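You operate a simulated robot arm through the tools that you are given. There is no shell and no other tool.

Carry out the task below with a simulated two-armed robot. There is one attempt and no reset: what you move stays moved.

## Task
On the test table, fold the grey cloth in half, so that its two long edges meet.

The check looks at the end state, three seconds after you hand in, the way a careful person would. Anything else that was tipped, shoved, dropped, spilled or broken makes it a failure. Flat cloth is picked up by pressing the open fingertips on it (5 to 10 N) and closing them slowly along it; thin cloth reads only 2 to 8 mm in the jaws.

## Robot
Two 7-joint arms with two-finger parallel grippers on one trunk, on a base that drives. Base frame: it is fixed to the floor where the robot stands at the start and does not move with it; the origin is under the middle of the robot, x ahead of it, y to its left, z up; the surface under the hand at the start is at about z = 800. Readings come in mm, degrees, newtons and seconds.
The left shoulder is at the start at [50, 165, 1055], the right one opposite. With the tool pointing down near the work surface each hand reaches from about 240 to 700 mm from the robot's upright axis, wherever it stands, measured 20 degrees to its own side. Places, roughly: test table [700, 300, 800]. Payload 3.91 kg a hand.
Tool frame (each hand has its own): the origin (TCP) lies between the finger pads and is the grasp point; the fingertips stand 30 mm ahead of it; z points along the fingers, y is the line along which they close. The gripper opens to 110 mm. The fingers are 20 mm wide and 10 mm thick; the gripper's body (48 by 112 mm) begins 55 mm behind the TCP.
Orientation is that of the tool frame in the base frame, as [roll, pitch, yaw] about the fixed x, y, z axes, in that order (R = Rz(yaw) Ry(pitch) Rx(roll)). With the fingers straight down and closing along the base's y, the tool's x points along the base's -x, its y along +y and its z along -z.

## Interface
- The arms move only by the tool send_rows. It takes "left_deltas", "right_deltas" or both (then of equal length, played together; a hand with none holds still); each is one flat list of numbers, 6 for each row, row after row: the shift along the tool's x, y, z in mm, then the turn, a rotation vector about the tool's x, y, z in degrees. In form: [x, y, z, wx, wy, wz, x, y, z, wx, wy, wz, ...]. A call has 1 to 20 rows; each row shifts and turns the commanded pose from where the row before left it, along the tool's axes as they then stand. "left_hand" and "right_hand" are, for a hand that has rows, the gripper command, from -1 (fully open) to 1 (shut), values between in proportion, set as the call begins (left out, the last holds). Rows are played at 5 a second. More than 50 mm and 8.6 degrees between two rows, or a gripper value outside its range, and nothing of the call is played. A pose out of reach is approached as far as the arm can. The call stops where the force on the tool passes 40 N (or 10 N more than at its start, if that is more) or the arm is blocked; 0.2 s more then pass. The fingers move at their own pace (about 45 mm/s each) and stop on an object; they squeeze with about 33 N. The grip force told is the motor's: it shows also when the fingers shut on nothing. Time passes only in rows, and 0.2 s behind the last, so rows that do not move let the fingers close. It gives the time, the measured TCP pose, the force on the tool (base axes), the opening and the grip force at its end, in the units of the frame above (readings bear some noise), with the torque about the TCP (base axes, N m) and any sound that the robot's microphone picked up.
- Cameras (640 x 400 px; columns grow to the right, rows downward): "scene" is now at [118.3, 6.4, 1225.7]; the picture's right is [0.09, -1.00, 0.00], its down [-0.57, -0.05, -0.82] and it looks along [0.82, 0.07, -0.57] (base axes); focal length 278 px, centre (320, 200). "left" rides on the left gripper at [72, -17, -103] in its tool frame; the picture's right is [0.23, 0.97, 0.00], its down [-0.76, 0.18, -0.62] and it looks along [-0.61, 0.14, 0.78] (tool axes); focal length 222 px, centre (320, 200). "right" rides on the right gripper at [72, 17, -103] in its tool frame; the picture's right is [-0.23, 0.97, 0.00], its down [-0.76, -0.18, -0.62] and it looks along [-0.61, -0.14, 0.78] (tool axes); focal length 222 px, centre (320, 200). There is no depth. A picture from a camera that has moved, and an enlarged one, comes with that camera's place and axes in the base frame and with its lens.
- snapshot(camera): a new picture of that camera. No time passes.
- slide_trunk(by): slides the trunk up (or, below 0, down) by that many mm; the arms and the scene camera ride with it, the base frame stays. It gives what a move gives, with no picture.
- drive_base(legs): drives the robot by 1 to 6 legs, each [ahead, left, turn to the left] in mm, mm and degrees, along the robot's own axes; the way and the turn of a leg run together, so that a leg with both is an arc; at most 1500 mm and 180 degrees a leg. The arms and the cameras ride along, it lands a little off, and it stops where it bumps. It gives what a move gives.
- head_to(pan, tilt): turns the head with the scene camera to pan (to the left, within 80 degrees either way) and tilt (down, from -29 to 69), counted from straight ahead of the robot. It gives what a move gives.
- close_up(camera, box): a new picture of the part [left, top, right, bottom] of that camera's present view, enlarged. No time passes.
- close_job(): hands the job in; it is judged then, once.

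Nothing tells you exact positions but the pictures and the camera data. Unless the task says otherwise, let go and move clear before handing in.

The tools are called after ">>>" as name(argument=value, ...) on one line, values as JSON. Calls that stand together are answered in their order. send_rows: Moves the arms, as the interface text tells. Its arguments: {"type":"object","properties":{"left_deltas":{"type":"array"},"left_hand":{"type":"number"},"right_deltas":{"type":"array"},"right_hand":{"type":"number"}},"required":[]} The other tools are called the same way: slide_trunk (by) slides the trunk up or down; drive_base (legs) drives the base; head_to (pan, tilt) turns the head that bears the scene camera; snapshot (camera) takes a picture; close_up (camera, box) takes an enlarged picture of a part of a camera's view; close_job () hands the job in.

At the start:

```text
time_s: 0.0
left_tool_pos: [470.9, 239.4, 1039.0]
left_orientation: [180.0, 0.0, 179.9]
left_force: [-0.5, -0.7, -0.8]
left_wrist_torque: [0.02, -0.04, 0.04]
left_opening: 110.1
left_grasp_force: 0.1
right_tool_pos: [405.1, -102.2, 1009.7]
right_orientation: [-180.0, 0.0, -180.0]
right_force: [-0.2, -0.3, 0.3]
right_wrist_torque: [-0.02, -0.01, 0.02]
right_opening: 110.2
right_grasp_force: 0.1
trunk travel left (down, up): [-275.0, 228.0]
robot x, y, heading: [-3.1, 2.8, 0.1]
head pan, tilt: [4.9, 34.8]
```

scene: 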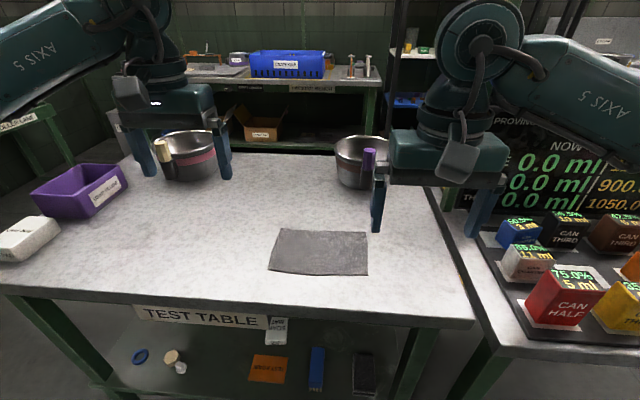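
right: 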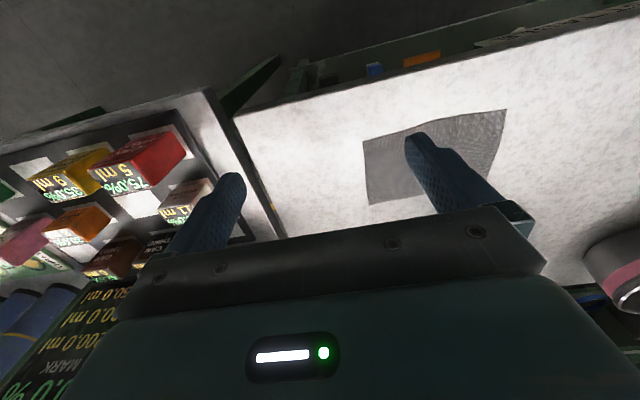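
left: 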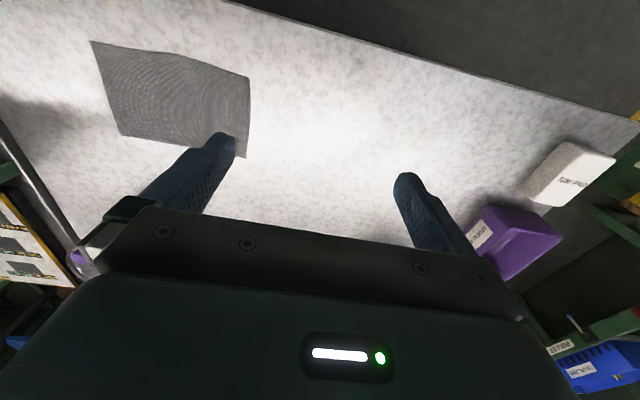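

I see the grey cloth lying at the near edge of the test table, between the two arms. I'll take enlarged views to locate its corners precisely.

>>> close_up(camera="scene", box=[240, 210, 400, 310])

>>> close_up(camera="left", box=[60, 20, 300, 170])

>>> close_up(camera="right", box=[320, 80, 560, 230])

```text
4.00 times, centred on (320, 260) of scene
camera zoom: at [118.3, 6.4, 1225.7], right [0.09, -1.0, 0.0], down [-0.57, -0.05, -0.82], along [0.82, 0.07, -0.57], focal length 1113 px, centre (320, -40)
```

zoom: 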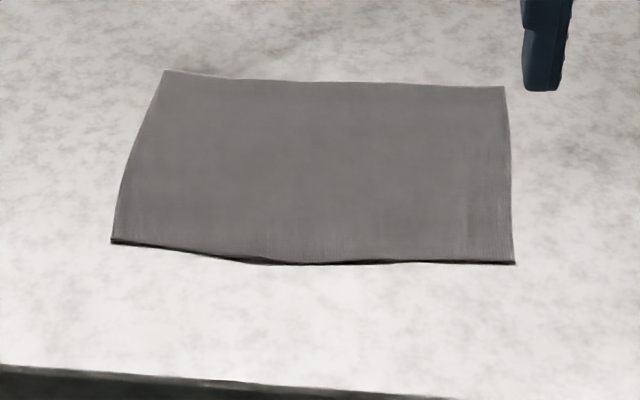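

```text
2.67 times, centred on (180, 95) of left
camera zoom: at [397.6, 222.0, 1143.8], right [-0.23, 0.97, 0.0], down [0.76, 0.18, 0.62], along [0.61, 0.14, -0.78], focal length 592 px, centre (693, 480)
```

zoom: 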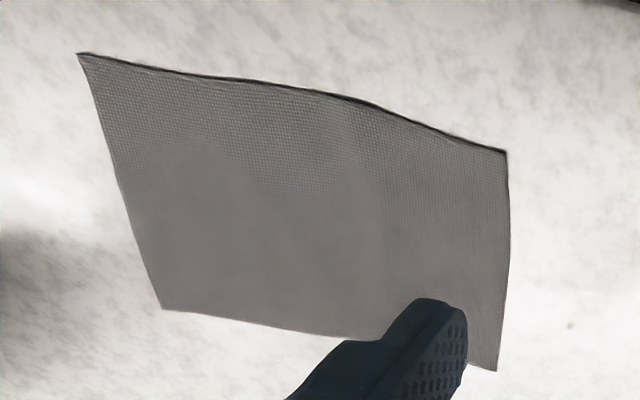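

```text
2.67 times, centred on (440, 155) of right
camera zoom: at [331.9, -85.1, 1116.8], right [0.23, 0.97, 0.0], down [0.76, -0.18, 0.62], along [0.61, -0.14, -0.78], focal length 592 px, centre (0, 320)
```

zoom: 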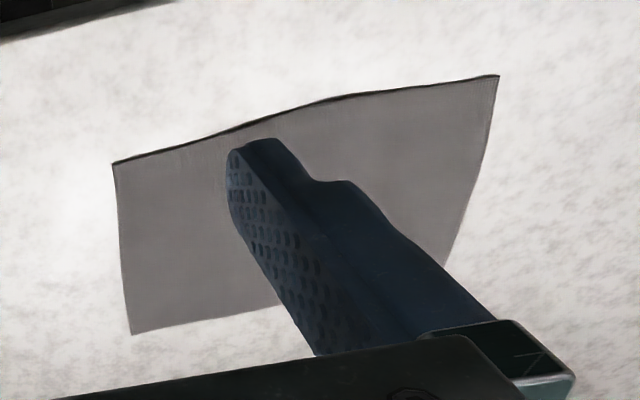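

The cloth lies at about x 480–608, y −56–141, with its long edges along y. I'll bring both hands over the near long edge, close to its corners, with the fingers partly closed, and stop above the cloth.

>>> send_rows(left_deltas=[-1.75, -15.4, 23.0, 0, 0, 0, -1.75, -15.4, 23.0, 0, 0, 0, -1.75, -15.4, 23.0, 0, 0, 0, -1.75, -15.4, 23.0, 0, 0, 0, -1.75, -15.4, 23.0, 0, 0, 0, -1.75, -15.4, 23.0, 0, 0, 0, -1.75, -15.4, 23.0, 0, 0, 0, -1.75, -15.4, 23.0, 0, 0, 0, 0, 0, 0, 0, 0, 0], right_deltas=[-10.4, 8.9, 19.3, 0, 0, 0, -10.4, 8.9, 19.3, 0, 0, 0, -10.4, 8.9, 19.3, 0, 0, 0, -10.4, 8.9, 19.3, 0, 0, 0, -10.4, 8.9, 19.3, 0, 0, 0, -10.4, 8.9, 19.3, 0, 0, 0, -10.4, 8.9, 19.3, 0, 0, 0, -10.4, 8.9, 19.3, 0, 0, 0, 0, 0, 0, 0, 0, 0], left_hand=0.42, right_hand=0.42)

>>> snapshot(camera="scene")

>>> snapshot(camera="left")

>>> snapshot(camera="right")

```text
time_s: 2.0
left_tool_pos: [483.1, 117.2, 853.5]
left_orientation: [180.0, 0.0, -179.9]
left_force: [-0.4, -0.2, -0.3]
left_wrist_torque: [-0.03, -0.01, -0.02]
left_opening: 31.8
left_grasp_force: 0.0
right_tool_pos: [486.5, -32.7, 855.2]
right_orientation: [-179.9, 0.0, 180.0]
right_force: [0.3, 0.7, -0.1]
right_wrist_torque: [-0.02, 0.05, -0.01]
right_opening: 31.9
right_grasp_force: 0.0
trunk travel left (down, up): [-275.0, 228.0]
robot x, y, heading: [-3.9, -2.6, -0.0]
head pan, tilt: [4.9, 34.8]
```

```text
taken
camera scene: at [118.3, 6.4, 1225.7], right [0.09, -1.0, 0.0], down [-0.57, -0.05, -0.82], along [0.82, 0.07, -0.57], focal length 278 px, centre (320, 200)
```

scene: 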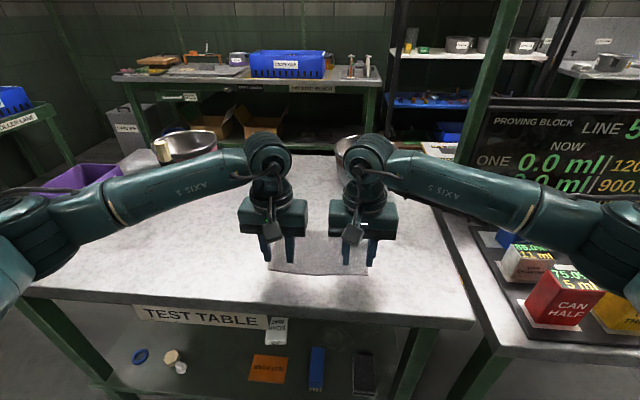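

```text
taken
camera left: at [410.3, 100.2, 957.9], right [-0.23, 0.97, 0.0], down [0.76, 0.18, 0.62], along [0.61, 0.14, -0.78], focal length 222 px, centre (320, 200)
```

left: 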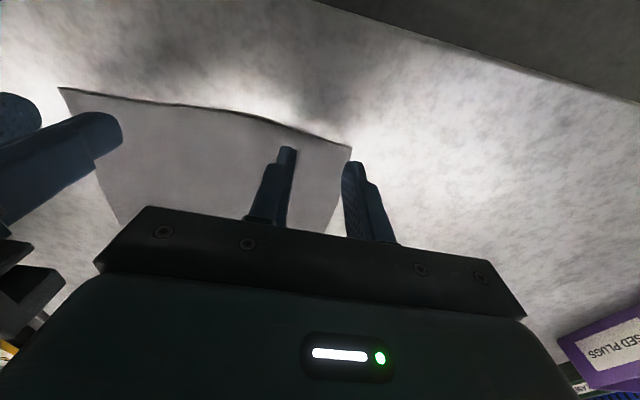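

```text
taken
camera right: at [414.6, -14.8, 961.0], right [0.23, 0.97, 0.0], down [0.76, -0.18, 0.62], along [0.61, -0.14, -0.78], focal length 222 px, centre (320, 200)
```

right: 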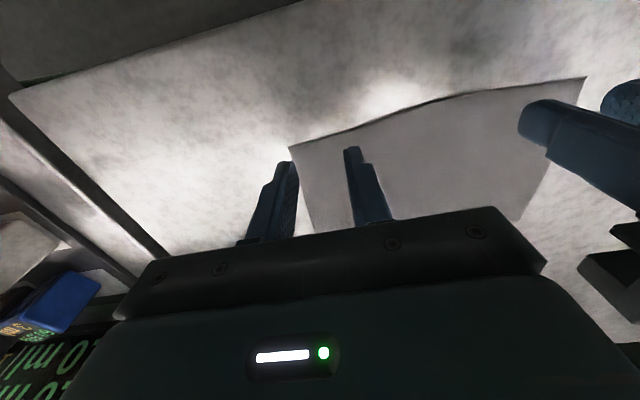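

Both hands hang over the near corners, matching the projected corner positions. I'll shift each slightly inward and descend toward contact.

>>> send_rows(left_deltas=[0, -1.5, 5, 0, 0, 0, 0, -1.5, 5, 0, 0, 0, 0, 0, 5, 0, 0, 0, 0, 0, 4, 0, 0, 0, 0, 0, 0, 0, 0, 0], right_deltas=[0, 1.5, 5, 0, 0, 0, 0, 1.5, 5, 0, 0, 0, 0, 0, 5, 0, 0, 0, 0, 0, 5, 0, 0, 0, 0, 0, 0, 0, 0, 0], left_hand=0.49, right_hand=0.49)

>>> close_up(camera="left", box=[220, 80, 460, 230])

>>> close_up(camera="right", box=[220, 80, 460, 230])

```text
time_s: 3.2
left_tool_pos: [484.9, 112.9, 835.6]
left_orientation: [-180.0, 0.0, 179.9]
left_force: [-0.2, 0.3, -0.9]
left_wrist_torque: [0.01, 0.01, -0.01]
left_opening: 27.8
left_grasp_force: 0.1
right_tool_pos: [487.7, -28.6, 835.7]
right_orientation: [179.9, 0.0, 180.0]
right_force: [-0.2, -0.1, -0.6]
right_wrist_torque: [0.05, 0.0, -0.03]
right_opening: 28.2
right_grasp_force: 0.0
trunk travel left (down, up): [-275.0, 228.0]
robot x, y, heading: [-3.0, -1.9, -0.2]
head pan, tilt: [4.9, 34.8]
```

```text
2.67 times, centred on (340, 155) of left
camera zoom: at [412.3, 96.4, 940.8], right [-0.23, 0.97, 0.0], down [0.76, 0.18, 0.62], along [0.61, 0.14, -0.78], focal length 592 px, centre (267, 320)
```

zoom: 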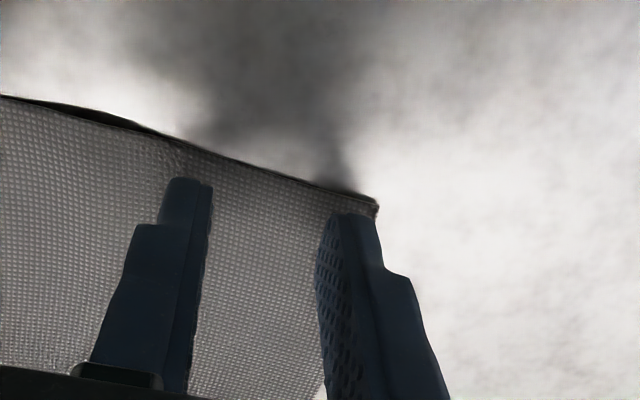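

```text
2.67 times, centred on (340, 155) of right
camera zoom: at [415.1, -11.5, 942.1], right [0.23, 0.97, 0.0], down [0.76, -0.18, 0.62], along [0.61, -0.14, -0.78], focal length 592 px, centre (267, 320)
```

zoom: 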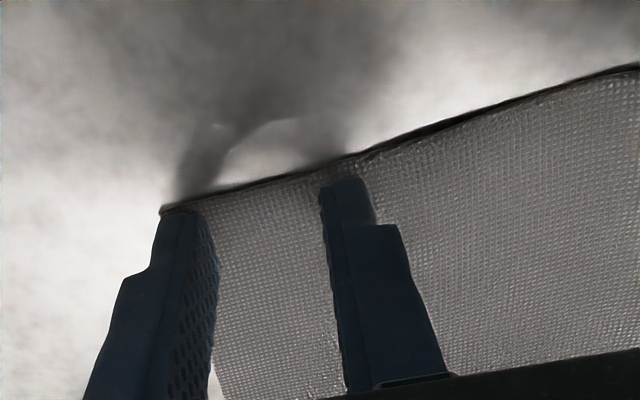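

The fingertips are about 4–5 mm above the cloth, just inside the edge. I'll move them 3 mm toward the edge and lower them in small steps until I feel 5–10 N.

>>> send_rows(left_deltas=[3, 0, 1, 0, 0, 0, 0, 0, 1, 0, 0, 0, 0, 0, 1, 0, 0, 0, 0, 0, 1, 0, 0, 0, 0, 0, 0, 0, 0, 0], right_deltas=[3, 0, 1, 0, 0, 0, 0, 0, 1, 0, 0, 0, 0, 0, 1, 0, 0, 0, 0, 0, 1, 0, 0, 0, 0, 0, 0, 0, 0, 0])

```text
time_s: 4.4
left_tool_pos: [481.5, 111.4, 832.0]
left_orientation: [179.9, 0.0, -180.0]
left_force: [0.5, 0.7, 0.1]
left_wrist_torque: [-0.02, -0.01, 0.01]
left_opening: 28.0
left_grasp_force: 0.0
right_tool_pos: [483.4, -28.5, 832.8]
right_orientation: [179.9, 0.0, -179.9]
right_force: [0.1, 0.8, 0.0]
right_wrist_torque: [0.0, 0.0, 0.0]
right_opening: 27.9
right_grasp_force: 0.0
trunk travel left (down, up): [-275.0, 228.0]
robot x, y, heading: [-2.7, 2.0, 0.3]
head pan, tilt: [4.9, 34.8]
```

>>> send_rows(left_deltas=[0, 0, 1, 0, 0, 0, 0, 0, 0, 0, 0, 0], right_deltas=[0, 0, 1, 0, 0, 0, 0, 0, 0, 0, 0, 0])

>>> close_up(camera="left", box=[220, 80, 460, 230])

>>> close_up(camera="right", box=[220, 80, 460, 230])

```text
time_s: 5.0
left_tool_pos: [482.5, 112.3, 832.0]
left_orientation: [180.0, 0.1, 180.0]
left_force: [-0.4, 0.8, -0.4]
left_wrist_torque: [-0.02, -0.01, 0.03]
left_opening: 27.8
left_grasp_force: 0.0
right_tool_pos: [484.5, -27.4, 830.8]
right_orientation: [-180.0, 0.1, -180.0]
right_force: [0.0, 0.5, 2.3]
right_wrist_torque: [-0.01, 0.0, -0.03]
right_opening: 27.9
right_grasp_force: 0.0
trunk travel left (down, up): [-275.0, 228.0]
robot x, y, heading: [2.6, 1.1, 0.0]
head pan, tilt: [4.9, 34.8]
```

```text
2.67 times, centred on (340, 155) of left
camera zoom: at [409.4, 94.9, 936.4], right [-0.23, 0.97, 0.0], down [0.76, 0.18, 0.62], along [0.61, 0.14, -0.78], focal length 592 px, centre (267, 320)
```

zoom: 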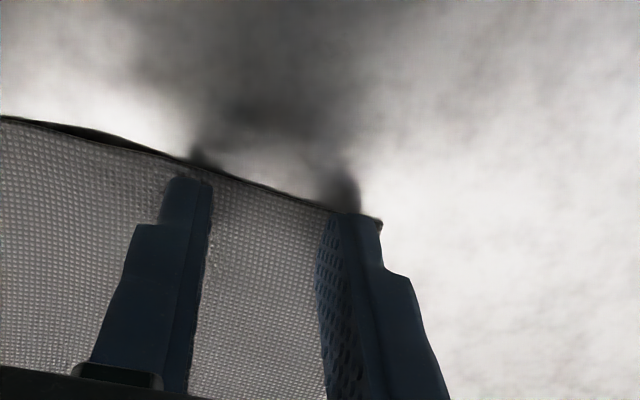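

```text
2.67 times, centred on (340, 155) of right
camera zoom: at [412.0, -11.1, 937.7], right [0.23, 0.97, 0.0], down [0.76, -0.18, 0.62], along [0.61, -0.14, -0.78], focal length 592 px, centre (267, 320)
```

zoom: 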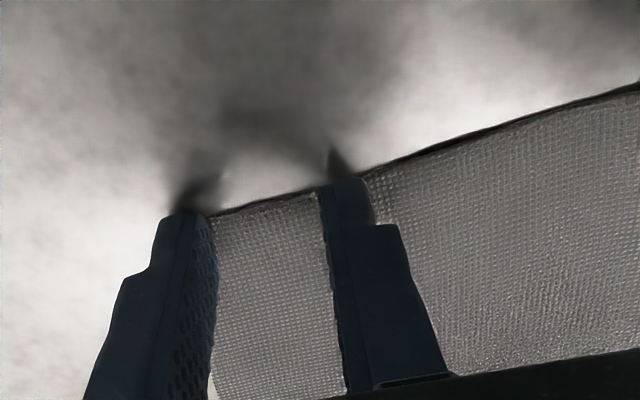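

The right hand is just touching (about 2 N); the left is about 1 mm short. I'll keep pressing in small steps.

>>> send_rows(left_deltas=[0, 0, 0.7, 0, 0, 0, 0, 0, 0.7, 0, 0, 0, 0, 0, 0, 0, 0, 0], right_deltas=[0, 0, 0.4, 0, 0, 0, 0, 0, 0.3, 0, 0, 0, 0, 0, 0, 0, 0, 0])

```text
time_s: 5.8
left_tool_pos: [482.7, 111.3, 831.5]
left_orientation: [-180.0, 0.1, -179.9]
left_force: [0.8, -0.9, 7.3]
left_wrist_torque: [0.05, 0.01, -0.01]
left_opening: 27.8
left_grasp_force: 0.0
right_tool_pos: [483.4, -27.9, 832.5]
right_orientation: [180.0, 0.1, 180.0]
right_force: [1.0, 0.1, 6.0]
right_wrist_torque: [0.01, -0.03, 0.01]
right_opening: 27.6
right_grasp_force: 0.0
trunk travel left (down, up): [-275.0, 228.0]
robot x, y, heading: [0.3, -0.2, 0.3]
head pan, tilt: [4.9, 34.8]
```

Both hands press with 6–7 N. Now I'll close the fingers slowly in steps, watching the force.

>>> send_rows(left_deltas=[0, 0, 0, 0, 0, 0], right_deltas=[0, 0, 0, 0, 0, 0], left_hand=0.55, right_hand=0.55)

>>> send_rows(left_deltas=[0, 0, 0, 0, 0, 0], right_deltas=[0, 0, 0, 0, 0, 0], left_hand=0.61, right_hand=0.61)

>>> close_up(camera="left", box=[220, 80, 460, 230])

>>> close_up(camera="right", box=[220, 80, 460, 230])

```text
time_s: 6.2
left_tool_pos: [482.1, 111.9, 832.5]
left_orientation: [-180.0, 0.2, -179.9]
left_force: [1.0, -0.1, 9.2]
left_wrist_torque: [0.03, -0.05, 0.0]
left_opening: 25.4
left_grasp_force: 0.4
right_tool_pos: [483.6, -28.2, 831.0]
right_orientation: [180.0, 0.1, -180.0]
right_force: [1.8, 0.7, 5.8]
right_wrist_torque: [0.0, -0.1, -0.03]
right_opening: 25.2
right_grasp_force: 0.2
trunk travel left (down, up): [-275.0, 228.0]
robot x, y, heading: [0.3, 0.7, -0.1]
head pan, tilt: [4.9, 34.8]
```

```text
time_s: 6.6
left_tool_pos: [481.7, 112.8, 831.1]
left_orientation: [-179.8, 0.2, -179.9]
left_force: [0.5, -1.7, 9.7]
left_wrist_torque: [-0.05, 0.0, 0.0]
left_opening: 20.6
left_grasp_force: 0.0
right_tool_pos: [483.9, -29.5, 831.0]
right_orientation: [180.0, 0.1, -180.0]
right_force: [0.8, -0.3, 7.7]
right_wrist_torque: [-0.01, -0.05, 0.0]
right_opening: 20.4
right_grasp_force: 0.0
trunk travel left (down, up): [-275.0, 228.0]
robot x, y, heading: [-0.3, 1.7, -0.0]
head pan, tilt: [4.9, 34.8]
```

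```text
2.67 times, centred on (340, 155) of left
camera zoom: at [408.5, 94.7, 935.3], right [-0.23, 0.97, 0.0], down [0.76, 0.18, 0.62], along [0.61, 0.14, -0.78], focal length 592 px, centre (267, 320)
```

zoom: 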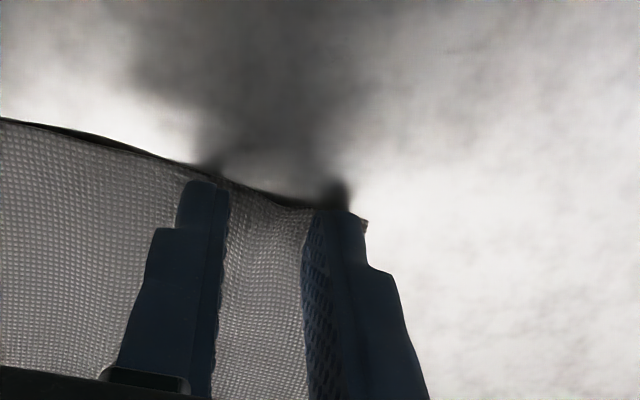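

```text
2.67 times, centred on (340, 155) of right
camera zoom: at [411.3, -11.0, 937.4], right [0.23, 0.97, 0.0], down [0.76, -0.18, 0.62], along [0.61, -0.14, -0.78], focal length 592 px, centre (267, 320)
```

zoom: 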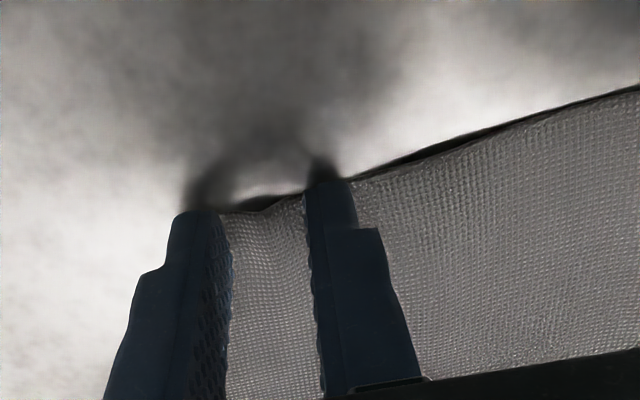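

The cloth is bunching between the fingers as intended. I'll go on closing in steps.

>>> send_rows(left_deltas=[0, 0, 0, 0, 0, 0], right_deltas=[0, 0, 0, 0, 0, 0], left_hand=0.67, right_hand=0.67)

>>> send_rows(left_deltas=[0, 0, 0, 0, 0, 0], right_deltas=[0, 0, 0, 0, 0, 0], left_hand=0.73, right_hand=0.73)

>>> send_rows(left_deltas=[0, 0, 0, 0, 0, 0], right_deltas=[0, 0, 0, 0, 0, 0], left_hand=0.79, right_hand=0.79)

>>> close_up(camera="left", box=[220, 80, 460, 230])

>>> close_up(camera="right", box=[220, 80, 460, 230])

```text
time_s: 7.0
left_tool_pos: [483.0, 111.0, 831.9]
left_orientation: [-179.9, 0.1, 180.0]
left_force: [-0.1, -1.4, 10.3]
left_wrist_torque: [-0.03, 0.0, 0.01]
left_opening: 18.4
left_grasp_force: 0.2
right_tool_pos: [483.6, -27.3, 831.8]
right_orientation: [-180.0, 0.2, -180.0]
right_force: [-0.4, 0.5, 6.7]
right_wrist_torque: [-0.01, -0.03, 0.02]
right_opening: 18.2
right_grasp_force: 0.1
trunk travel left (down, up): [-275.0, 228.0]
robot x, y, heading: [1.3, -1.1, 0.2]
head pan, tilt: [4.9, 34.8]
```

```text
time_s: 7.4
left_tool_pos: [482.1, 112.1, 829.5]
left_orientation: [-179.9, 0.1, 180.0]
left_force: [0.8, -2.5, 11.1]
left_wrist_torque: [-0.08, 0.0, 0.01]
left_opening: 14.7
left_grasp_force: 0.0
right_tool_pos: [483.0, -26.9, 831.6]
right_orientation: [180.0, 0.1, -180.0]
right_force: [0.6, 1.5, 7.4]
right_wrist_torque: [0.02, 0.01, 0.02]
right_opening: 14.9
right_grasp_force: 0.0
trunk travel left (down, up): [-275.0, 228.0]
robot x, y, heading: [-2.2, -0.2, 0.1]
head pan, tilt: [4.9, 34.8]
```

```text
time_s: 7.8
left_tool_pos: [481.4, 111.7, 833.2]
left_orientation: [-179.9, 0.1, 179.9]
left_force: [-0.9, -3.1, 12.2]
left_wrist_torque: [-0.11, 0.01, -0.02]
left_opening: 11.9
left_grasp_force: 0.8
right_tool_pos: [482.3, -27.0, 831.8]
right_orientation: [179.9, 0.1, -180.0]
right_force: [-0.7, 3.7, 6.5]
right_wrist_torque: [0.07, 0.02, 0.03]
right_opening: 12.6
right_grasp_force: 1.0
trunk travel left (down, up): [-275.0, 228.0]
robot x, y, heading: [-2.9, -0.1, -0.3]
head pan, tilt: [4.9, 34.8]
```

```text
2.67 times, centred on (340, 155) of left
camera zoom: at [408.3, 94.6, 935.3], right [-0.23, 0.97, 0.0], down [0.76, 0.18, 0.62], along [0.61, 0.14, -0.78], focal length 592 px, centre (267, 320)
```

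zoom: 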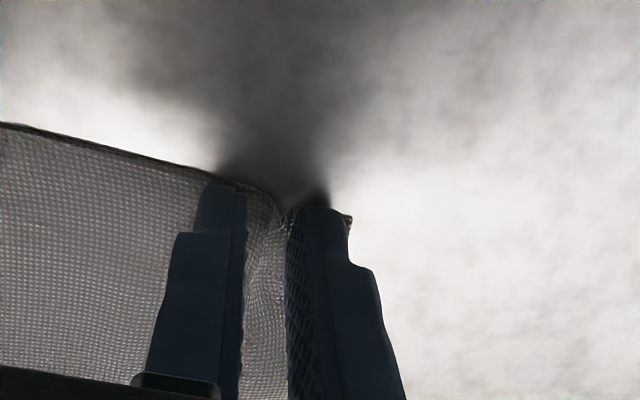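

```text
2.67 times, centred on (340, 155) of right
camera zoom: at [411.0, -10.7, 937.5], right [0.23, 0.97, 0.0], down [0.76, -0.18, 0.62], along [0.61, -0.14, -0.78], focal length 592 px, centre (267, 320)
```

zoom: 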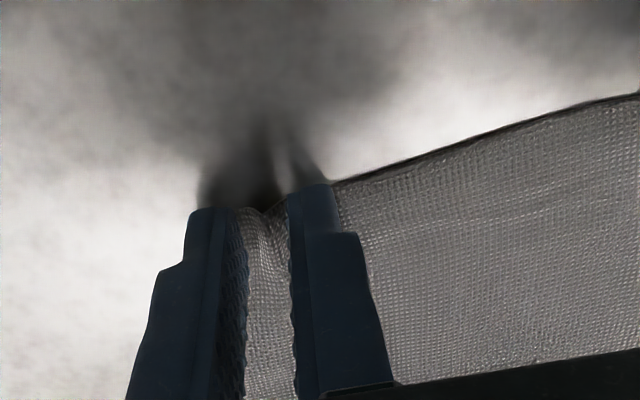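

A ridge is forming between each pair of fingers. I'll ease the left hand a touch and finish the close.

>>> send_rows(left_deltas=[0, 0, -0.4, 0, 0, 0], right_deltas=[0, 0, 0, 0, 0, 0], left_hand=0.85, right_hand=0.85)

>>> send_rows(left_deltas=[0, 0, 0, 0, 0, 0], right_deltas=[0, 0, 0, 0, 0, 0], left_hand=0.91, right_hand=0.91)

>>> send_rows(left_deltas=[0, 0, 0, 0, 0, 0, 0, 0, 0, 0, 0, 0, 0, 0, 0, 0, 0, 0], right_deltas=[0, 0, 0, 0, 0, 0, 0, 0, 0, 0, 0, 0, 0, 0, 0, 0, 0, 0], left_hand=1, right_hand=1)

>>> close_up(camera="left", box=[220, 80, 460, 230])

>>> close_up(camera="right", box=[220, 80, 460, 230])

```text
time_s: 8.2
left_tool_pos: [480.6, 111.6, 831.8]
left_orientation: [-179.9, 0.1, 179.9]
left_force: [0.9, -5.5, 12.7]
left_wrist_torque: [-0.16, -0.06, 0.02]
left_opening: 9.4
left_grasp_force: 0.0
right_tool_pos: [484.4, -27.5, 831.9]
right_orientation: [179.9, 0.1, -180.0]
right_force: [-0.5, 6.3, 6.8]
right_wrist_torque: [0.15, -0.03, 0.05]
right_opening: 9.0
right_grasp_force: 4.1
trunk travel left (down, up): [-275.0, 228.0]
robot x, y, heading: [0.4, 1.3, 0.0]
head pan, tilt: [4.9, 34.8]
```

```text
time_s: 8.6
left_tool_pos: [480.3, 112.3, 830.7]
left_orientation: [-179.9, 0.1, 180.0]
left_force: [0.3, -6.7, 13.7]
left_wrist_torque: [-0.23, -0.05, -0.01]
left_opening: 7.2
left_grasp_force: 2.4
right_tool_pos: [481.7, -27.3, 831.8]
right_orientation: [180.0, 0.1, -179.9]
right_force: [-0.2, 7.8, 5.3]
right_wrist_torque: [0.3, -0.02, 0.02]
right_opening: 4.4
right_grasp_force: 7.0
trunk travel left (down, up): [-275.0, 228.0]
robot x, y, heading: [0.1, 1.8, 0.0]
head pan, tilt: [4.9, 34.8]
```

```text
time_s: 9.4
left_tool_pos: [480.9, 111.9, 830.7]
left_orientation: [-179.9, 0.1, 179.9]
left_force: [0.0, -13.4, 15.4]
left_wrist_torque: [-0.4, -0.05, -0.1]
left_opening: 2.1
left_grasp_force: 32.9
right_tool_pos: [482.5, -27.6, 832.7]
right_orientation: [179.9, 0.1, -179.9]
right_force: [0.3, 13.7, 4.2]
right_wrist_torque: [0.38, 0.03, 0.1]
right_opening: 2.0
right_grasp_force: 33.5
trunk travel left (down, up): [-275.0, 228.0]
robot x, y, heading: [0.5, 1.0, -0.1]
head pan, tilt: [4.9, 34.8]
```

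```text
2.67 times, centred on (340, 155) of left
camera zoom: at [407.9, 94.5, 935.7], right [-0.23, 0.97, 0.0], down [0.76, 0.18, 0.62], along [0.61, 0.14, -0.78], focal length 592 px, centre (267, 320)
```

zoom: 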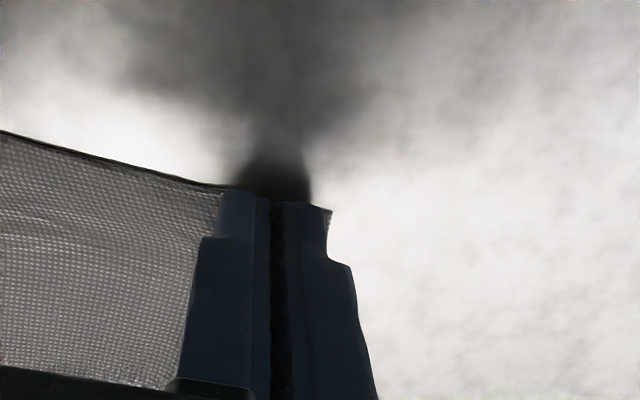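

```text
2.67 times, centred on (340, 155) of right
camera zoom: at [410.9, -10.6, 937.5], right [0.23, 0.97, 0.0], down [0.76, -0.18, 0.62], along [0.61, -0.14, -0.78], focal length 592 px, centre (267, 320)
```

zoom: 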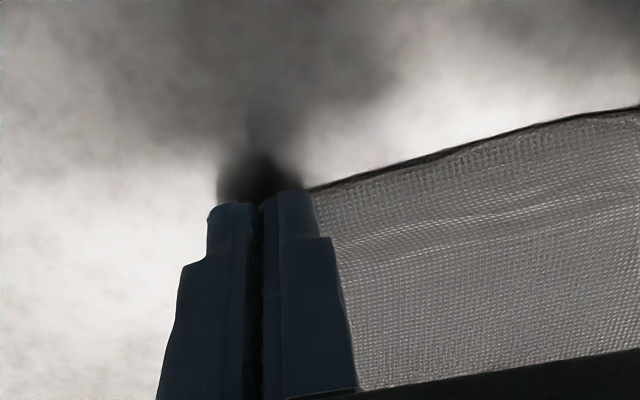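

Both hands hold the cloth (2 mm in the jaws), with some tension between them. I'll relax each hand inward a little, lift a bit, and check the hold.

>>> send_rows(left_deltas=[0, -1.5, -2, 0, 0, 0, 0, -1.5, -4, 0, 0, 0, -2, 0, -6, 0, 0, 0, -2, 0, -6, 0, 0, 0, 0, 0, 0, 0, 0, 0], right_deltas=[0, 1.5, -2, 0, 0, 0, 0, 1.5, -4, 0, 0, 0, -2, 0, -6, 0, 0, 0, -2, 0, -6, 0, 0, 0, 0, 0, 0, 0, 0, 0])

>>> snapshot(camera="scene")

>>> close_up(camera="left", box=[60, 50, 420, 275])

>>> close_up(camera="right", box=[220, 50, 580, 275])

```text
time_s: 10.6
left_tool_pos: [486.7, 110.7, 849.0]
left_orientation: [180.0, 0.2, -179.9]
left_force: [-0.2, -4.8, 0.0]
left_wrist_torque: [-0.15, -0.02, -0.02]
left_opening: 1.6
left_grasp_force: 32.8
right_tool_pos: [488.9, -24.9, 847.5]
right_orientation: [179.9, 0.0, -180.0]
right_force: [1.1, 5.3, 0.9]
right_wrist_torque: [0.16, 0.01, 0.05]
right_opening: 2.0
right_grasp_force: 32.8
trunk travel left (down, up): [-275.0, 228.0]
robot x, y, heading: [2.9, -3.6, 0.1]
head pan, tilt: [4.9, 34.8]
```

```text
taken
camera scene: at [118.3, 6.4, 1225.7], right [0.09, -1.0, 0.0], down [-0.57, -0.05, -0.82], along [0.82, 0.07, -0.57], focal length 278 px, centre (320, 200)
```

scene: 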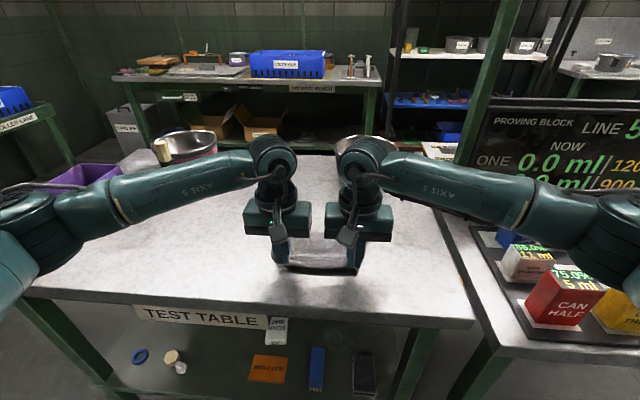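

```text
1.78 times, centred on (240, 162) of left
camera zoom: at [412.9, 93.0, 952.6], right [-0.23, 0.97, 0.0], down [0.76, 0.18, 0.62], along [0.61, 0.14, -0.78], focal length 395 px, centre (462, 267)
```

zoom: 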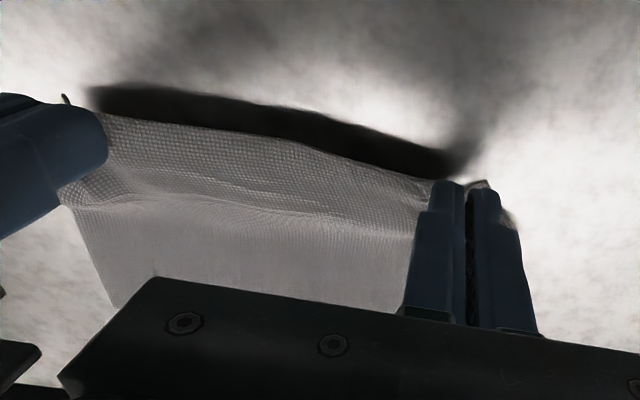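

```text
1.78 times, centred on (400, 162) of right
camera zoom: at [416.0, -8.4, 954.4], right [0.23, 0.97, 0.0], down [0.76, -0.18, 0.62], along [0.61, -0.14, -0.78], focal length 395 px, centre (178, 267)
```

zoom: 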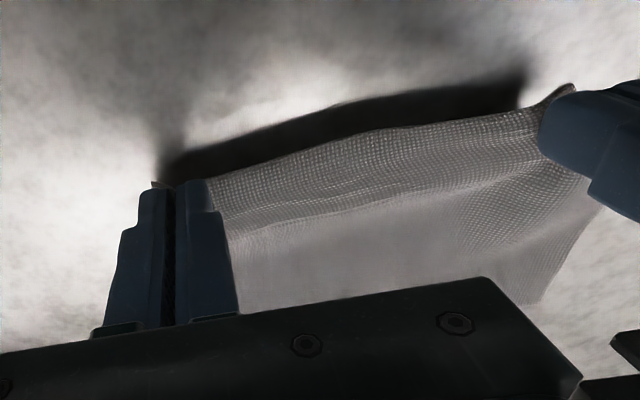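

Both corners hold and the near edge is lifted cleanly. I'll carry it up along an arc to above the fold line (x ≈ 544).

>>> send_rows(left_deltas=[-3, 0, -9, 0, 0, 0, -5, 0, -8, 0, 0, 0, -6, 0, -8, 0, 0, 0, -8, 0, -7, 0, 0, 0, -9, 0, -5, 0, 0, 0, -10, 0, -3, 0, 0, 0, -10, 0, -2, 0, 0, 0, -7, 0, 0, 0, 0, 0, 0, 0, 0, 0, 0, 0], right_deltas=[-3, 0, -9, 0, 0, 0, -5, 0, -8, 0, 0, 0, -6, 0, -8, 0, 0, 0, -8, 0, -7, 0, 0, 0, -9, 0, -5, 0, 0, 0, -10, 0, -3, 0, 0, 0, -10, 0, -2, 0, 0, 0, -7, 0, 0, 0, 0, 0, 0, 0, 0, 0, 0, 0])

>>> close_up(camera="scene", box=[200, 150, 440, 300])

>>> snapshot(camera="left")

>>> snapshot(camera="right")

```text
time_s: 12.6
left_tool_pos: [545.1, 109.2, 891.7]
left_orientation: [-180.0, 0.1, 180.0]
left_force: [-0.6, -3.3, -0.2]
left_wrist_torque: [-0.15, -0.03, -0.06]
left_opening: 1.6
left_grasp_force: 32.6
right_tool_pos: [545.9, -25.0, 890.2]
right_orientation: [-179.9, 0.0, -180.0]
right_force: [0.0, 3.7, 0.7]
right_wrist_torque: [0.13, -0.02, 0.02]
right_opening: 1.8
right_grasp_force: 32.8
trunk travel left (down, up): [-275.0, 228.0]
robot x, y, heading: [-3.9, -1.2, -0.0]
head pan, tilt: [4.9, 34.8]
```

```text
2.67 times, centred on (320, 225) of scene
camera zoom: at [118.3, 6.4, 1225.7], right [0.09, -1.0, 0.0], down [-0.57, -0.05, -0.82], along [0.82, 0.07, -0.57], focal length 742 px, centre (320, 133)
```

zoom: 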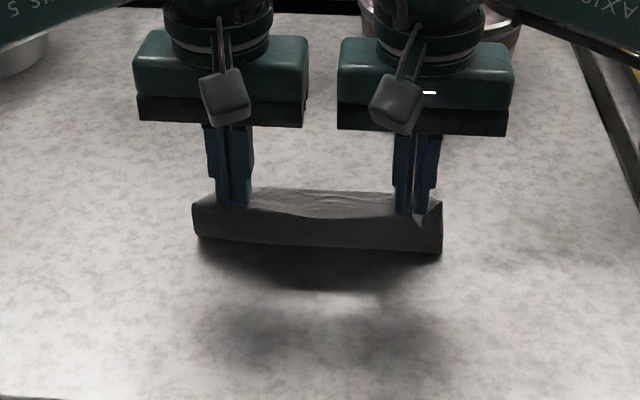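

```text
taken
camera left: at [471.9, 92.3, 994.9], right [-0.23, 0.97, 0.0], down [0.76, 0.18, 0.62], along [0.61, 0.14, -0.78], focal length 222 px, centre (320, 200)
```

left: 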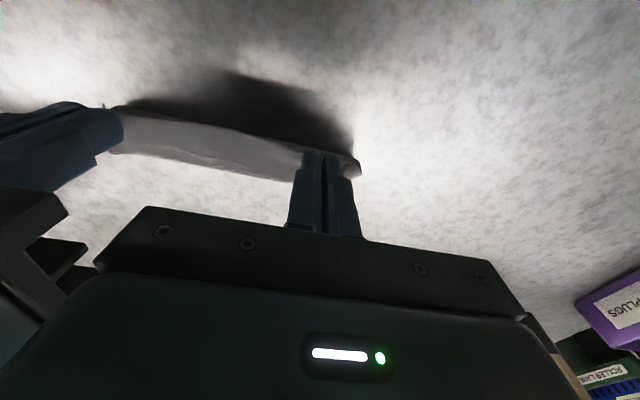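

```text
taken
camera right: at [474.2, -7.5, 996.9], right [0.23, 0.97, 0.0], down [0.76, -0.18, 0.62], along [0.61, -0.14, -0.78], focal length 222 px, centre (320, 200)
```

right: 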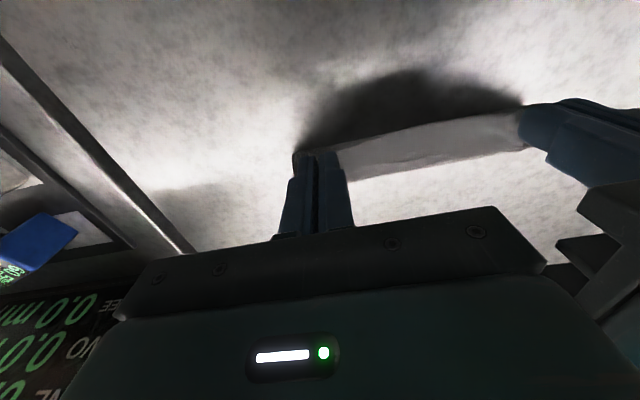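

The edge is up above the fold line, but I want to be sure of the shape of the hanging cloth before going on, so I'll look closer.

>>> close_up(camera="scene", box=[260, 205, 380, 280])

>>> close_up(camera="left", box=[90, 50, 410, 250])

>>> close_up(camera="right", box=[240, 50, 560, 250])

```text
5.33 times, centred on (320, 242) of scene
camera zoom: at [118.3, 6.4, 1225.7], right [0.09, -1.0, 0.0], down [-0.57, -0.05, -0.82], along [0.82, 0.07, -0.57], focal length 1484 px, centre (320, -27)
```

zoom: 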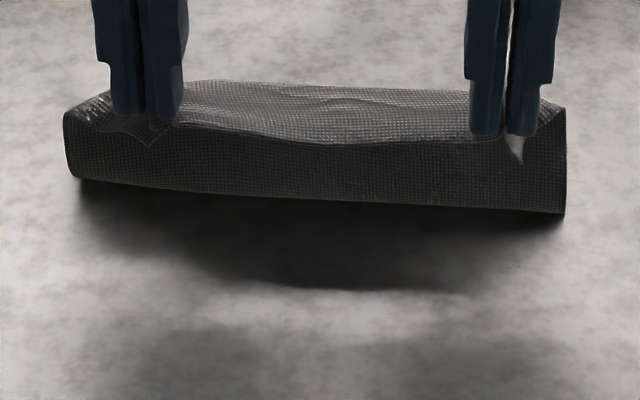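

```text
2.00 times, centred on (250, 150) of left
camera zoom: at [471.9, 92.3, 994.9], right [-0.23, 0.97, 0.0], down [0.76, 0.18, 0.62], along [0.61, 0.14, -0.78], focal length 444 px, centre (460, 300)
```

zoom: 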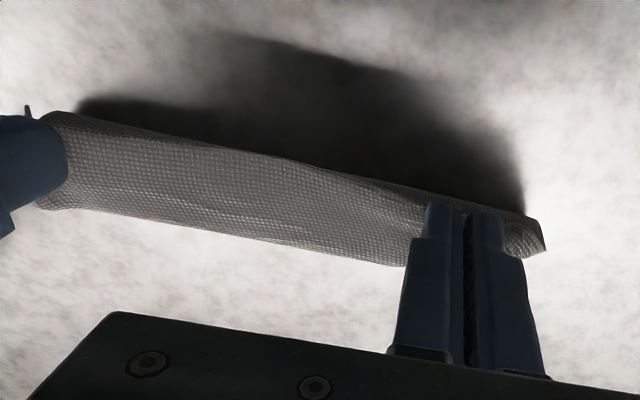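

```text
2.00 times, centred on (400, 150) of right
camera zoom: at [474.2, -7.5, 996.9], right [0.23, 0.97, 0.0], down [0.76, -0.18, 0.62], along [0.61, -0.14, -0.78], focal length 444 px, centre (160, 300)
```

zoom: 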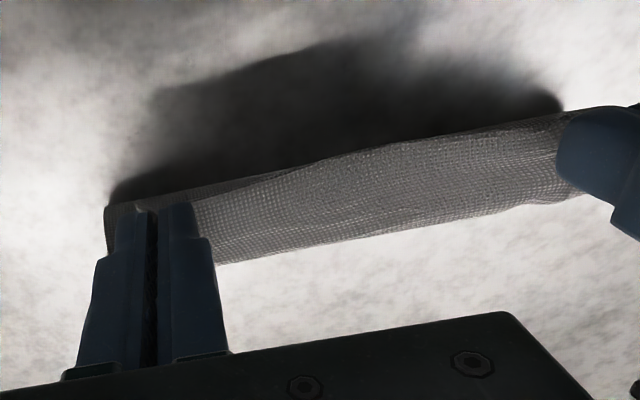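

The pinched ridges hold the edge strip stiffly level, so this grip would not let the edge flip over. I'll carry the edge back along the same arc, lay it flat again, and re-grasp with the fingers closing across the edge.

>>> send_rows(left_deltas=[7, 0, 0, 0, 0, 0, 10, 0, 2, 0, 0, 0, 10, 0, 3, 0, 0, 0, 9, 0, 5, 0, 0, 0, 8, 0, 7, 0, 0, 0, 6, 0, 8, 0, 0, 0, 5, 0, 8, 0, 0, 0, 3, 0, 9, 0, 0, 0, 2, 0, 6, 0, 0, 0, 2, 0, 6, 0, 0, 0, 0, 1.5, 4, 0, 0, 0, 0, 1.5, 1, 0, 0, 0, 0, 0, 0, 0, 0, 0], right_deltas=[7, 0, 0, 0, 0, 0, 10, 0, 2, 0, 0, 0, 10, 0, 3, 0, 0, 0, 9, 0, 5, 0, 0, 0, 8, 0, 7, 0, 0, 0, 6, 0, 8, 0, 0, 0, 5, 0, 8, 0, 0, 0, 3, 0, 9, 0, 0, 0, 2, 0, 6, 0, 0, 0, 2, 0, 6, 0, 0, 0, 0, -1.5, 4, 0, 0, 0, 0, -1.5, 1, 0, 0, 0, 0, 0, 0, 0, 0, 0])

>>> close_up(camera="left", box=[60, 50, 420, 275])

>>> close_up(camera="right", box=[220, 50, 580, 275])

```text
time_s: 15.4
left_tool_pos: [482.1, 112.6, 833.7]
left_orientation: [-179.9, 0.1, 180.0]
left_force: [1.0, -11.1, 6.1]
left_wrist_torque: [-0.35, -0.08, -0.12]
left_opening: 2.0
left_grasp_force: 33.3
right_tool_pos: [484.0, -27.1, 832.8]
right_orientation: [179.9, 0.0, -179.9]
right_force: [0.0, 10.1, 0.9]
right_wrist_torque: [0.32, 0.0, 0.08]
right_opening: 1.8
right_grasp_force: 33.2
trunk travel left (down, up): [-275.0, 228.0]
robot x, y, heading: [0.5, -1.3, -0.1]
head pan, tilt: [4.9, 34.8]
```

```text
1.78 times, centred on (240, 162) of left
camera zoom: at [409.0, 95.6, 936.6], right [-0.23, 0.97, 0.0], down [0.76, 0.18, 0.62], along [0.61, 0.14, -0.78], focal length 395 px, centre (462, 267)
```

zoom: 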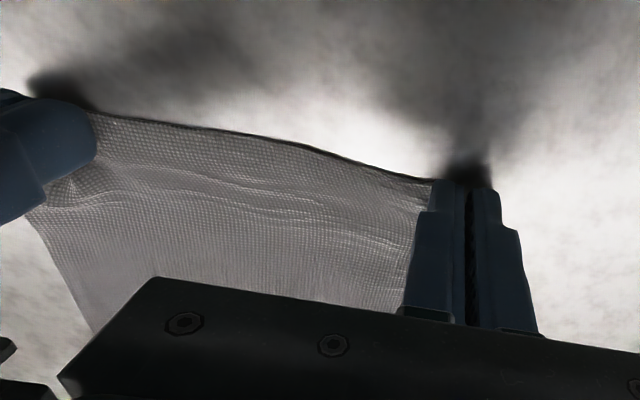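

```text
1.78 times, centred on (400, 162) of right
camera zoom: at [411.7, -10.5, 938.4], right [0.23, 0.97, 0.0], down [0.76, -0.18, 0.62], along [0.61, -0.14, -0.78], focal length 395 px, centre (178, 267)
```

zoom: 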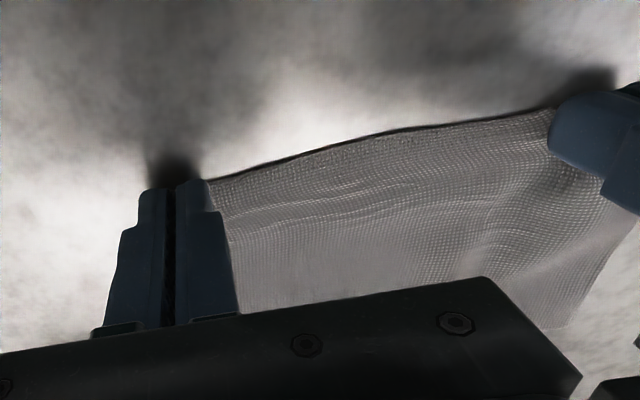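

Back at the table with light contact. I'll open the fingers slowly so they spread the cloth flat again.

>>> send_rows(left_deltas=[0, 0, 0, 0, 0, 0], right_deltas=[0, 0, 0.5, 0, 0, 0], left_hand=0.85, right_hand=0.85)

>>> send_rows(left_deltas=[0, 0, 0, 0, 0, 0], right_deltas=[0, 0, 0, 0, 0, 0], left_hand=0.7, right_hand=0.7)

>>> send_rows(left_deltas=[0, 0, 0, 0, 0, 0, 0, 0, 0, 0, 0, 0], right_deltas=[0, 0, 0, 0, 0, 0, 0, 0, 0, 0, 0, 0], left_hand=0.49, right_hand=0.49)

>>> send_rows(left_deltas=[0, 0, -5, 0, 0, 0, 0, 0, -15, 0, 0, 0, 0, 10, -30, 0, 0, 0, 0, 20, -40, 0, 0, 0, 10, 25, -40, 0, 0, 0, 10, 40, -30, 0, 0, 0, 10, 40, 0, 0, 0, 0, 0, 0, 0, 0, 0, 0], right_deltas=[0, 0, -5, 0, 0, 0, 0, 0, -15, 0, 0, 0, 0, -10, -30, 0, 0, 0, 0, -20, -40, 0, 0, 0, 10, -25, -40, 0, 0, 0, 10, -40, -30, 0, 0, 0, 10, -40, 0, 0, 0, 0, 0, 0, 0, 0, 0, 0])

>>> close_up(camera="scene", box=[240, 210, 400, 310])

>>> snapshot(camera="scene")

>>> snapshot(camera="left")

```text
time_s: 15.8
left_tool_pos: [482.3, 115.6, 832.5]
left_orientation: [179.9, 0.0, -179.8]
left_force: [-0.8, 0.6, 5.3]
left_wrist_torque: [0.0, -0.03, -0.02]
left_opening: 8.1
left_grasp_force: 0.1
right_tool_pos: [484.8, -28.7, 831.8]
right_orientation: [-179.9, 0.1, 179.9]
right_force: [-0.5, -0.6, 1.1]
right_wrist_torque: [0.01, 0.0, 0.02]
right_opening: 8.5
right_grasp_force: 0.6
trunk travel left (down, up): [-275.0, 228.0]
robot x, y, heading: [-3.3, -3.6, -0.3]
head pan, tilt: [4.9, 34.8]
```

```text
time_s: 16.2
left_tool_pos: [483.1, 114.3, 831.5]
left_orientation: [179.9, 0.0, -179.8]
left_force: [0.2, 2.0, 5.9]
left_wrist_torque: [-0.02, -0.07, 0.01]
left_opening: 15.9
left_grasp_force: 0.1
right_tool_pos: [484.7, -28.0, 831.1]
right_orientation: [179.9, 0.0, -180.0]
right_force: [0.5, -0.9, 2.0]
right_wrist_torque: [-0.07, 0.01, -0.02]
right_opening: 16.4
right_grasp_force: 0.1
trunk travel left (down, up): [-275.0, 228.0]
robot x, y, heading: [1.2, 1.6, -0.2]
head pan, tilt: [4.9, 34.8]
```

```text
time_s: 16.8
left_tool_pos: [482.2, 111.9, 831.5]
left_orientation: [-179.9, 0.1, 179.9]
left_force: [0.9, 1.1, 5.3]
left_wrist_torque: [-0.03, 0.01, 0.02]
left_opening: 27.4
left_grasp_force: 0.0
right_tool_pos: [483.0, -27.1, 832.2]
right_orientation: [180.0, 0.1, 180.0]
right_force: [-0.3, -0.1, 3.4]
right_wrist_torque: [0.01, 0.01, 0.05]
right_opening: 27.3
right_grasp_force: 0.1
trunk travel left (down, up): [-275.0, 228.0]
robot x, y, heading: [-2.7, 3.7, 0.1]
head pan, tilt: [4.9, 34.8]
```

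```text
refused: row 6 steps farther than a row can; nothing moved
```

```text
4.00 times, centred on (320, 260) of scene
camera zoom: at [117.8, 6.5, 1225.8], right [0.09, -1.0, 0.0], down [-0.57, -0.05, -0.82], along [0.82, 0.07, -0.57], focal length 1113 px, centre (320, -40)
```

zoom: 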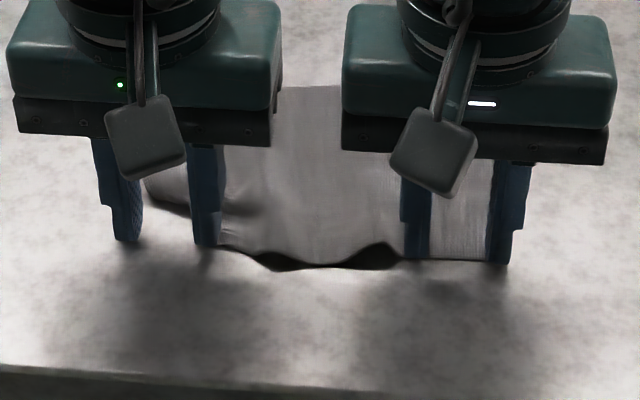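

```text
taken
camera scene: at [117.8, 6.5, 1225.8], right [0.09, -1.0, 0.0], down [-0.57, -0.05, -0.82], along [0.82, 0.07, -0.57], focal length 278 px, centre (320, 200)
```

scene: 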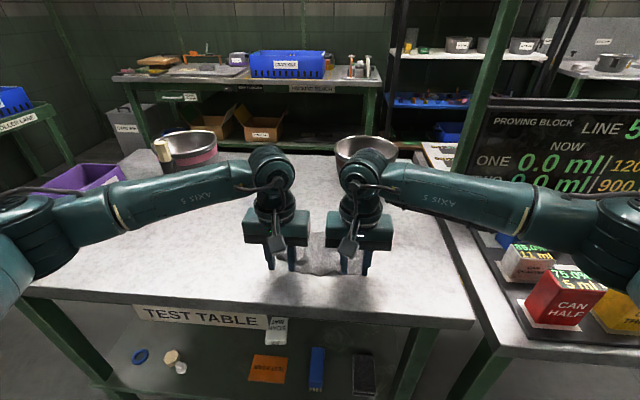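

```text
taken
camera left: at [409.1, 96.1, 936.0], right [-0.23, 0.97, 0.0], down [0.76, 0.18, 0.62], along [0.61, 0.14, -0.78], focal length 222 px, centre (320, 200)
```

left: 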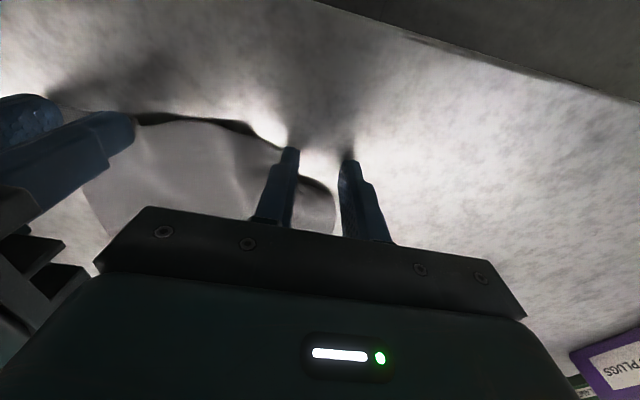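

The right corner spread back, but the left corner has pulled in somewhat. I'll lift straight up and out, and take a clear look.

>>> send_rows(left_deltas=[0, 0, -5, 0, 0, 0, 0, 0, -15, 0, 0, 0, 0, 10, -30, 0, 0, 0, 0, 20, -35, 0, 0, 0, 10, 25, -35, 0, 0, 0, 10, 35, -30, 0, 0, 0, 10, 40, 0, 0, 0, 0, 0, 0, 0, 0, 0, 0], right_deltas=[0, 0, -5, 0, 0, 0, 0, 0, -15, 0, 0, 0, 0, -10, -30, 0, 0, 0, 0, -20, -35, 0, 0, 0, 10, -25, -35, 0, 0, 0, 10, -35, -30, 0, 0, 0, 10, -40, 0, 0, 0, 0, 0, 0, 0, 0, 0, 0])

>>> close_up(camera="scene", box=[240, 210, 400, 310])

>>> close_up(camera="left", box=[0, 0, 400, 250])

>>> close_up(camera="right", box=[240, 0, 640, 250])

```text
time_s: 18.6
left_tool_pos: [452.0, 243.3, 982.0]
left_orientation: [-180.0, 0.0, -180.0]
left_force: [-0.2, -0.4, 0.2]
left_wrist_torque: [-0.01, 0.01, 0.01]
left_opening: 28.1
left_grasp_force: 0.0
right_tool_pos: [453.2, -158.7, 980.2]
right_orientation: [179.9, 0.0, 180.0]
right_force: [-0.6, 0.3, 0.4]
right_wrist_torque: [0.0, -0.01, 0.01]
right_opening: 27.9
right_grasp_force: 0.1
trunk travel left (down, up): [-275.0, 228.0]
robot x, y, heading: [4.2, 0.2, -0.0]
head pan, tilt: [4.9, 34.8]
```

```text
4.00 times, centred on (320, 260) of scene
camera zoom: at [118.3, 6.4, 1225.7], right [0.09, -1.0, 0.0], down [-0.57, -0.05, -0.82], along [0.82, 0.07, -0.57], focal length 1113 px, centre (320, -40)
```

zoom: 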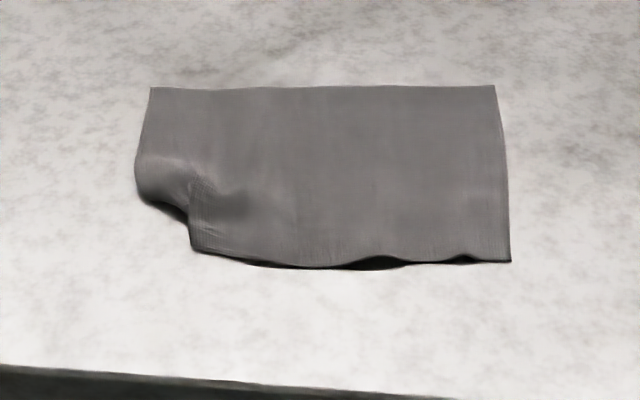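

```text
1.60 times, centred on (200, 125) of left
camera zoom: at [379.5, 226.2, 1085.6], right [-0.23, 0.97, 0.0], down [0.76, 0.18, 0.62], along [0.61, 0.14, -0.78], focal length 355 px, centre (512, 320)
```

zoom: 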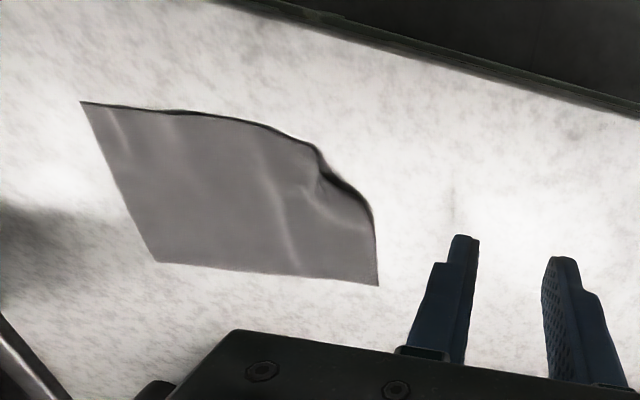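

```text
1.60 times, centred on (440, 125) of right
camera zoom: at [383.0, -141.9, 1086.6], right [0.23, 0.97, 0.0], down [0.76, -0.18, 0.62], along [0.61, -0.14, -0.78], focal length 355 px, centre (128, 320)
```

zoom: 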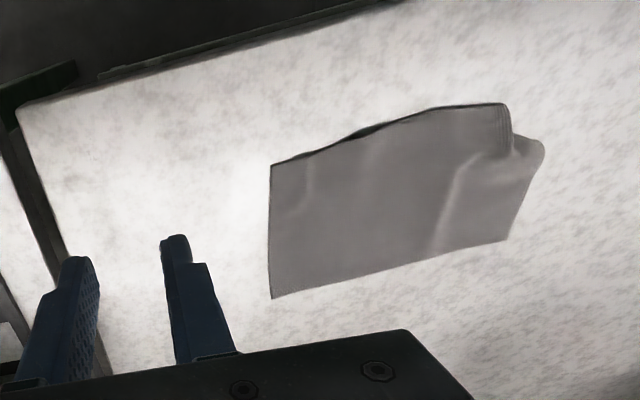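

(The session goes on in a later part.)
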